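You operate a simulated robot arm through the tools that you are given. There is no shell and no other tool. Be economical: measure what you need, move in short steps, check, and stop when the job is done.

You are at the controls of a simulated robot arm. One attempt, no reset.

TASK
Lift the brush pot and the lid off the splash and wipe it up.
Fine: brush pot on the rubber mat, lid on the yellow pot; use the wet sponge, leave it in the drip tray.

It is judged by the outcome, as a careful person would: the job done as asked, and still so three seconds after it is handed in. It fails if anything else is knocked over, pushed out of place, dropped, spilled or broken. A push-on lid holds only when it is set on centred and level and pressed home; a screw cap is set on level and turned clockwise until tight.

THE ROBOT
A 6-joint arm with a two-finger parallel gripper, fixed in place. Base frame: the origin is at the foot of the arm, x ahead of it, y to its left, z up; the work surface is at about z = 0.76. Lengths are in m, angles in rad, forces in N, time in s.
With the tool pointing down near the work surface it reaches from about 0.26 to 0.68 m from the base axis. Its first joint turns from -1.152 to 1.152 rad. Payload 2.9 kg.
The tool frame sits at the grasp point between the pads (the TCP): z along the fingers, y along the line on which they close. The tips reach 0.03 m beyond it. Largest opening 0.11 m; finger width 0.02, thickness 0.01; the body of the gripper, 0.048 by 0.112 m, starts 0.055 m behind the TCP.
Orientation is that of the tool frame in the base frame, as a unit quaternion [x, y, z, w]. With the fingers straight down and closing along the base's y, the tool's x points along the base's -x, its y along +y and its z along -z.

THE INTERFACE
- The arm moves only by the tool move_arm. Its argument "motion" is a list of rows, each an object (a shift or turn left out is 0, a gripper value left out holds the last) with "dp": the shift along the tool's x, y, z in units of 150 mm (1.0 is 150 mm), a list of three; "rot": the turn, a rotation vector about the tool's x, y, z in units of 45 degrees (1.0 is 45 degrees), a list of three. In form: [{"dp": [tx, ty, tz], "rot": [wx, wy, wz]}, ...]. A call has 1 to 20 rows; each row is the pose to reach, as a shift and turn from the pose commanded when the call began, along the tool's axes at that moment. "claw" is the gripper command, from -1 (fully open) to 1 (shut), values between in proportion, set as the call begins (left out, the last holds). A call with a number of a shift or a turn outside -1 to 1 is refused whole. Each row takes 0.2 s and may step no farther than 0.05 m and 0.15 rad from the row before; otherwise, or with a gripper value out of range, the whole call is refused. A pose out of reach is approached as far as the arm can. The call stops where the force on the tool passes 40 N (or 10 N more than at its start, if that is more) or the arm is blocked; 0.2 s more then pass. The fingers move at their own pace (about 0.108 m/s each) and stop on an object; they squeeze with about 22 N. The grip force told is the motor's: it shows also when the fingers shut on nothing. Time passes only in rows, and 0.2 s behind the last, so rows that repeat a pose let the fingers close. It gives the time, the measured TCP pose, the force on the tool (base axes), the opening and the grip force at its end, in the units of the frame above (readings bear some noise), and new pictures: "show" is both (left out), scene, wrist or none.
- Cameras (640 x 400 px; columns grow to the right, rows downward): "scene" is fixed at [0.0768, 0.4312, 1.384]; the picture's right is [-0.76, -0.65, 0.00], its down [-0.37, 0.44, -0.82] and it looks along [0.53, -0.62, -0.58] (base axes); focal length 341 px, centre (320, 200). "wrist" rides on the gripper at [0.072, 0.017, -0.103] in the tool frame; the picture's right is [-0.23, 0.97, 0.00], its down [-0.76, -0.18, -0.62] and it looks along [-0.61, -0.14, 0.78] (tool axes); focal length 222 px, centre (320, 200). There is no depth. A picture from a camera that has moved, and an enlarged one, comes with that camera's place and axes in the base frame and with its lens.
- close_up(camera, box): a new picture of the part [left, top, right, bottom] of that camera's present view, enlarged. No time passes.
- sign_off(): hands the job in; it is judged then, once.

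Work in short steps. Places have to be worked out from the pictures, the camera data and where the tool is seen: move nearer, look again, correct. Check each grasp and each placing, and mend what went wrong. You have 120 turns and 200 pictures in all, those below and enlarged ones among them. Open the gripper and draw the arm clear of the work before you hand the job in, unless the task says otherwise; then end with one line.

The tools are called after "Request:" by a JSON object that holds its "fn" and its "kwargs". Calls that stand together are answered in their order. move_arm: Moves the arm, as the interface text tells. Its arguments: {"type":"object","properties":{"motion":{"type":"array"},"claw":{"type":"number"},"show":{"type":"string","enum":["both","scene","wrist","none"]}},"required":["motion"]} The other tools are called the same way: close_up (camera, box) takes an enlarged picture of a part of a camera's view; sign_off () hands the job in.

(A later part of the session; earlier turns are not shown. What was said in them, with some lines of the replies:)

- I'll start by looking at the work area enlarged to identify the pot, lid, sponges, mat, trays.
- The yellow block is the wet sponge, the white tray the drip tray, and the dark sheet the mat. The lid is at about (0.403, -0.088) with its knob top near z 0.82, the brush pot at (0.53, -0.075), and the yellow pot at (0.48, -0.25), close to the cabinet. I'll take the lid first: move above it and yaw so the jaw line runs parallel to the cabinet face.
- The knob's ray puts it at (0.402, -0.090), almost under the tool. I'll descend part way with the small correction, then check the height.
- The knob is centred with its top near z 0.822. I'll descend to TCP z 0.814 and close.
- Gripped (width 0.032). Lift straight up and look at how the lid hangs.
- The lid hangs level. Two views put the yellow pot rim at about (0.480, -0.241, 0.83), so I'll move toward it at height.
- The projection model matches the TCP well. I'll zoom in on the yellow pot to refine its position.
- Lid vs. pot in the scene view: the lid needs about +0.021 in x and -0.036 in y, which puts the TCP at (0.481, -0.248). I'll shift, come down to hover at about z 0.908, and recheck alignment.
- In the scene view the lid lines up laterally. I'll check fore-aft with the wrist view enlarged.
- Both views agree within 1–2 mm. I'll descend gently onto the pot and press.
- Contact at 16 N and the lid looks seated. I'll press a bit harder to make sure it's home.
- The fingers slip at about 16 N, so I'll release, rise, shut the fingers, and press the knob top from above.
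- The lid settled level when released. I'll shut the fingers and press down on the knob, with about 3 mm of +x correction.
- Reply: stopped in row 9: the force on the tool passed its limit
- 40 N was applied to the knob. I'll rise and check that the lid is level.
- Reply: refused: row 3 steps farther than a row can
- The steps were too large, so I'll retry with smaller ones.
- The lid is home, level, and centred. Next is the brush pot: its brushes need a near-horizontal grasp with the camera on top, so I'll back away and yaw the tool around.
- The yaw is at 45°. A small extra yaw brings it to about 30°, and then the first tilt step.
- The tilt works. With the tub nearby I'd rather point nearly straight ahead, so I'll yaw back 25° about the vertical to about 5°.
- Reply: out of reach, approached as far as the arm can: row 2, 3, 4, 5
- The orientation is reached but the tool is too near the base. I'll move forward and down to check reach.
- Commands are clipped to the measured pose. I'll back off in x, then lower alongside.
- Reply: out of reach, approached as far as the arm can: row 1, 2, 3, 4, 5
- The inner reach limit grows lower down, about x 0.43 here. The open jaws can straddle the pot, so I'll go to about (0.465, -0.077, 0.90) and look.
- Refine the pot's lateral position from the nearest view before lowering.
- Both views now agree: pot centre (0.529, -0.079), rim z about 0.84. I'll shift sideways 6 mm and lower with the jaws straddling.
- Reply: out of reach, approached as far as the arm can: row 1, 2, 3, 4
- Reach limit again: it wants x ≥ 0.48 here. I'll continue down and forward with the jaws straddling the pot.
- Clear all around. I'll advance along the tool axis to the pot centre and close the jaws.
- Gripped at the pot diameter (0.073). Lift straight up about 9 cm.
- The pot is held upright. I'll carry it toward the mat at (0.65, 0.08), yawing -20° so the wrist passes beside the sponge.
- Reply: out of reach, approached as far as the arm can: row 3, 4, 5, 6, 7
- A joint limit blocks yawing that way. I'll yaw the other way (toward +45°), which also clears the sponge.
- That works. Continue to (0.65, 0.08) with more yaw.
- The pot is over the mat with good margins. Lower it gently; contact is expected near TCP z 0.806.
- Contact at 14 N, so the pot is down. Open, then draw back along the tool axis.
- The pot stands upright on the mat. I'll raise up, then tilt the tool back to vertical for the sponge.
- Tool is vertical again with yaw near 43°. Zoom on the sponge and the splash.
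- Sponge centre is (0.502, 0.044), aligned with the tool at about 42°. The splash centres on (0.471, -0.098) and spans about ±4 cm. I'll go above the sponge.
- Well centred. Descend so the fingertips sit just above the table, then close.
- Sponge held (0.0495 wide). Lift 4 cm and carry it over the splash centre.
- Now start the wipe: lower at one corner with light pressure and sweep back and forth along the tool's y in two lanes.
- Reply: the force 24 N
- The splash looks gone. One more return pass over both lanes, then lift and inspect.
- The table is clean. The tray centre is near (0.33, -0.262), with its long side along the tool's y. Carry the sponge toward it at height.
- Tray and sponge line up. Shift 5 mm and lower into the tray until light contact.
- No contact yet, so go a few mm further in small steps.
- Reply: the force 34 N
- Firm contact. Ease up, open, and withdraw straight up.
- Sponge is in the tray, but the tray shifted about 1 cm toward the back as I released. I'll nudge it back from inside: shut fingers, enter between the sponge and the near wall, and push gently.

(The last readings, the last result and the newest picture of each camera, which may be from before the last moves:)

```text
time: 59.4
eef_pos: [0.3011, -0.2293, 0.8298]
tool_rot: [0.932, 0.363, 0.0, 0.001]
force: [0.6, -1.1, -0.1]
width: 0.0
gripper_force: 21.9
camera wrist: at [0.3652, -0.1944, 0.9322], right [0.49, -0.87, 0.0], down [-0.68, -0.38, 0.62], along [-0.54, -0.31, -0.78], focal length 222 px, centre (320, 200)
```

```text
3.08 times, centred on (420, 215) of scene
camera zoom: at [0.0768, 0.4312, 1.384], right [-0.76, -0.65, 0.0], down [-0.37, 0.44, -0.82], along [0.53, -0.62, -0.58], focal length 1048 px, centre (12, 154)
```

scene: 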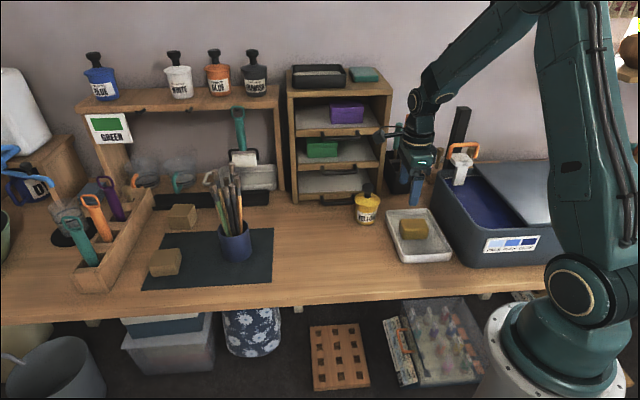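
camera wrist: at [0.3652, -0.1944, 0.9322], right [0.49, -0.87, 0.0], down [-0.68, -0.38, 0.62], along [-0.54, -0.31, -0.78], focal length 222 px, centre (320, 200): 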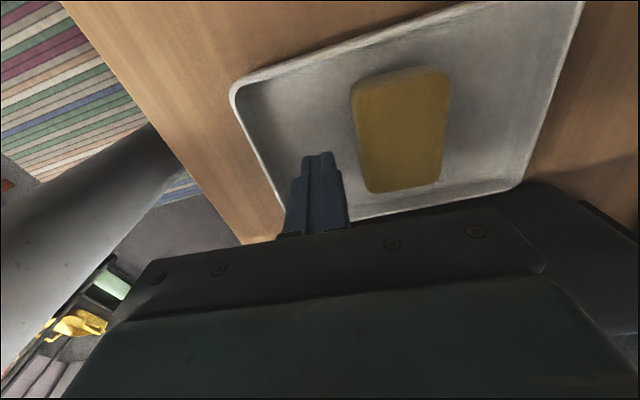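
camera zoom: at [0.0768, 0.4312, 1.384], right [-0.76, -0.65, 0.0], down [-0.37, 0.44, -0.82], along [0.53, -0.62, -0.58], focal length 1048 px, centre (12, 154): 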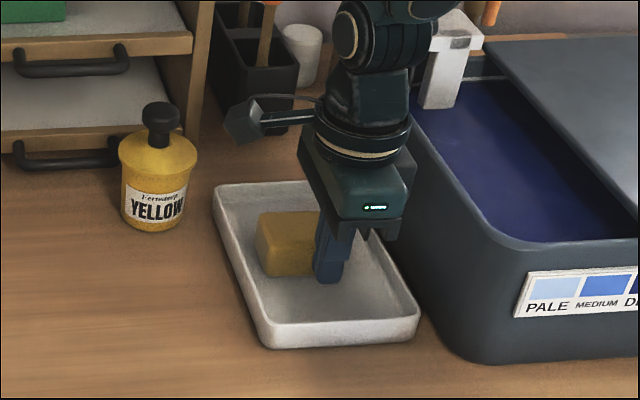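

Fingers are between sponge and near wall. Lower to just above the tray floor and push -y in small steps.

Request:
{"fn": "move_arm", "kwargs": {"motion": [{"dp": [0, 0, 0.1]}, {"dp": [0, 0, 0.163]}, {"dp": [0, -0.06, 0.163]}, {"dp": [0, -0.12, 0.163]}, {"dp": [0, -0.16, 0.163]}], "show": "none"}}

Request:
{"fn": "close_up", "kwargs": {"camera": "scene", "box": [340, 150, 500, 280]}}

```text
time: 60.6
eef_pos: [0.2808, -0.213, 0.8045]
tool_rot: [0.931, 0.364, 0.0, 0.001]
force: [0.3, 0.4, -0.3]
width: 0.0002
gripper_force: 22.0
```

```text
3.08 times, centred on (420, 215) of scene
camera zoom: at [0.0768, 0.4312, 1.384], right [-0.76, -0.65, 0.0], down [-0.37, 0.44, -0.82], along [0.53, -0.62, -0.58], focal length 1048 px, centre (12, 154)
```

zoom: 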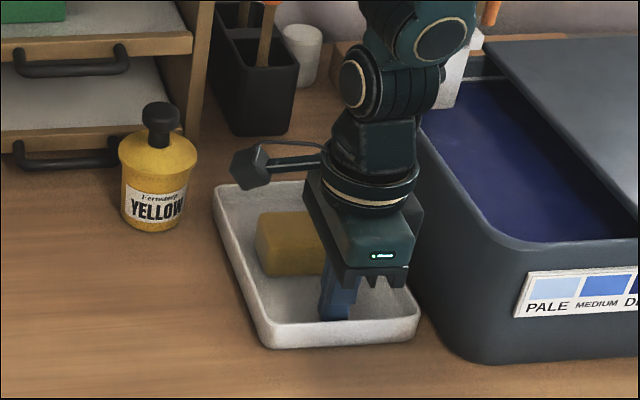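

Nearly at the wall and the tray hasn't moved yet. Push another 14 mm or so in fine steps.

Request:
{"fn": "move_arm", "kwargs": {"motion": [{"dp": [0, -0.03, 0]}, {"dp": [0, -0.06, 0]}, {"dp": [0, -0.08, 0]}, {"dp": [0, -0.095, 0]}], "show": "none"}}

Request:
{"fn": "close_up", "kwargs": {"camera": "scene", "box": [340, 150, 500, 280]}}

```text
time: 61.6
eef_pos: [0.273, -0.2033, 0.8032]
tool_rot: [0.931, 0.364, 0.001, 0.002]
force: [0.0, -0.4, 0.8]
width: 0.0
gripper_force: 22.4
```

```text
3.08 times, centred on (420, 215) of scene
camera zoom: at [0.0768, 0.4312, 1.384], right [-0.76, -0.65, 0.0], down [-0.37, 0.44, -0.82], along [0.53, -0.62, -0.58], focal length 1048 px, centre (12, 154)
```

zoom: 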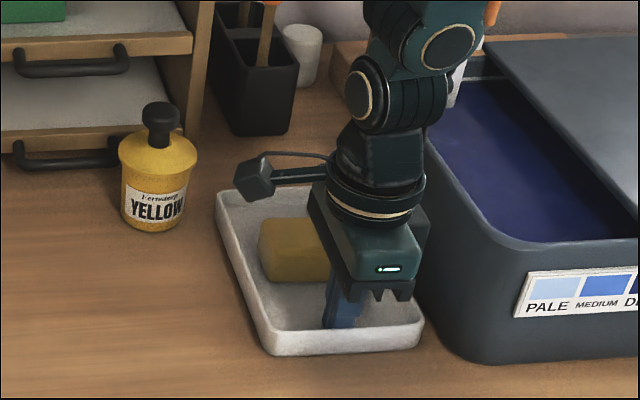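

The tray is back to within 2–3 mm of its original place. Back off the wall, lift out, and move the arm clear.

Request:
{"fn": "move_arm", "kwargs": {"motion": [{"dp": [0, 0.08, 0]}, {"dp": [0, 0.08, -0.2]}, {"dp": [0, 0.08, -0.5]}, {"dp": [0.05, 0.08, -0.8]}, {"dp": [0.3, 0.08, -0.95]}, {"dp": [0.6, 0.0, -1.0]}], "show": "none"}}

Request:
{"fn": "move_arm", "kwargs": {"motion": [{"dp": [0.1, -0.1, -0.2]}, {"dp": [0.2, -0.2, -0.4]}, {"dp": [0.3, -0.2, -0.6]}, {"dp": [0.3, -0.2, -0.6]}, {"dp": [0.3, -0.2, -0.6]}], "claw": -1, "show": "both"}}

Request:
{"fn": "close_up", "kwargs": {"camera": "scene", "box": [200, 150, 470, 290]}}

Request:
{"fn": "close_up", "kwargs": {"camera": "scene", "box": [340, 150, 500, 280]}}

```text
time: 63.0
eef_pos: [0.3385, -0.1436, 0.9528]
tool_rot: [0.931, 0.364, 0.001, 0.0]
force: [-1.2, 0.7, 0.2]
width: 0.0002
gripper_force: 21.8
```

```text
time: 64.2
eef_pos: [0.3529, -0.0889, 1.0439]
tool_rot: [0.932, 0.364, 0.0, 0.001]
force: [1.0, -0.6, -0.1]
width: 0.1099
gripper_force: 0.1
camera wrist: at [0.4168, -0.0538, 1.1476], right [0.49, -0.87, 0.0], down [-0.68, -0.38, 0.62], along [-0.54, -0.31, -0.78], focal length 222 px, centre (320, 200)
```

scene: 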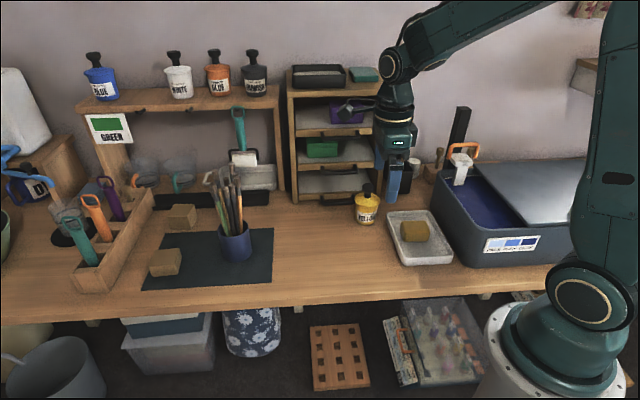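
wrist: 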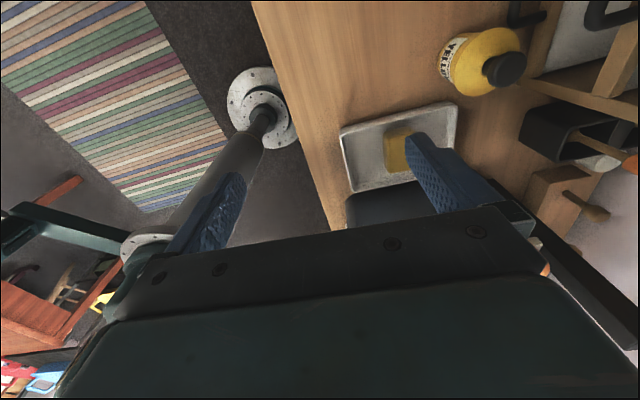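

```text
2.37 times, centred on (335, 220) of scene
camera zoom: at [0.0768, 0.4312, 1.384], right [-0.76, -0.65, 0.0], down [-0.37, 0.44, -0.82], along [0.53, -0.62, -0.58], focal length 808 px, centre (284, 153)
```

zoom: 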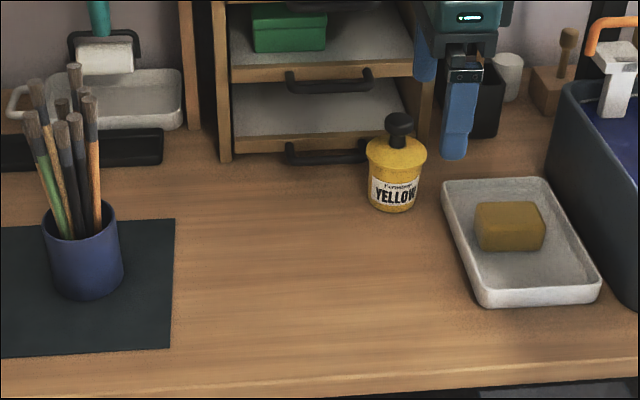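

```text
3.08 times, centred on (420, 215) of scene
camera zoom: at [0.0768, 0.4312, 1.384], right [-0.76, -0.65, 0.0], down [-0.37, 0.44, -0.82], along [0.53, -0.62, -0.58], focal length 1048 px, centre (12, 154)
```

zoom: 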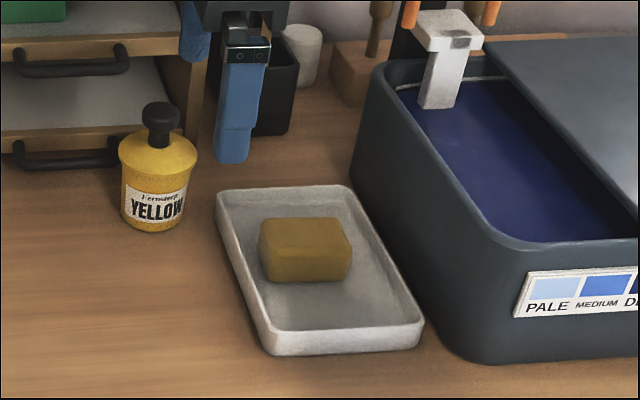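

The splash is gone, the pot stands on the mat, the lid is on the yellow pot and the sponge lies in the tray. The arm is clear with the gripper open, so I'm handing the job in.

Request:
{"fn": "sign_off", "kwargs": {}}

```text
The job is handed in.
```

The splash is wiped up: the brush pot is on the rubber mat, the lid is pressed onto the yellow pot, and the sponge is in the drip tray. The tray slid about 1 cm when I let go of the sponge; I pushed it back to within about 3 mm of where it was.
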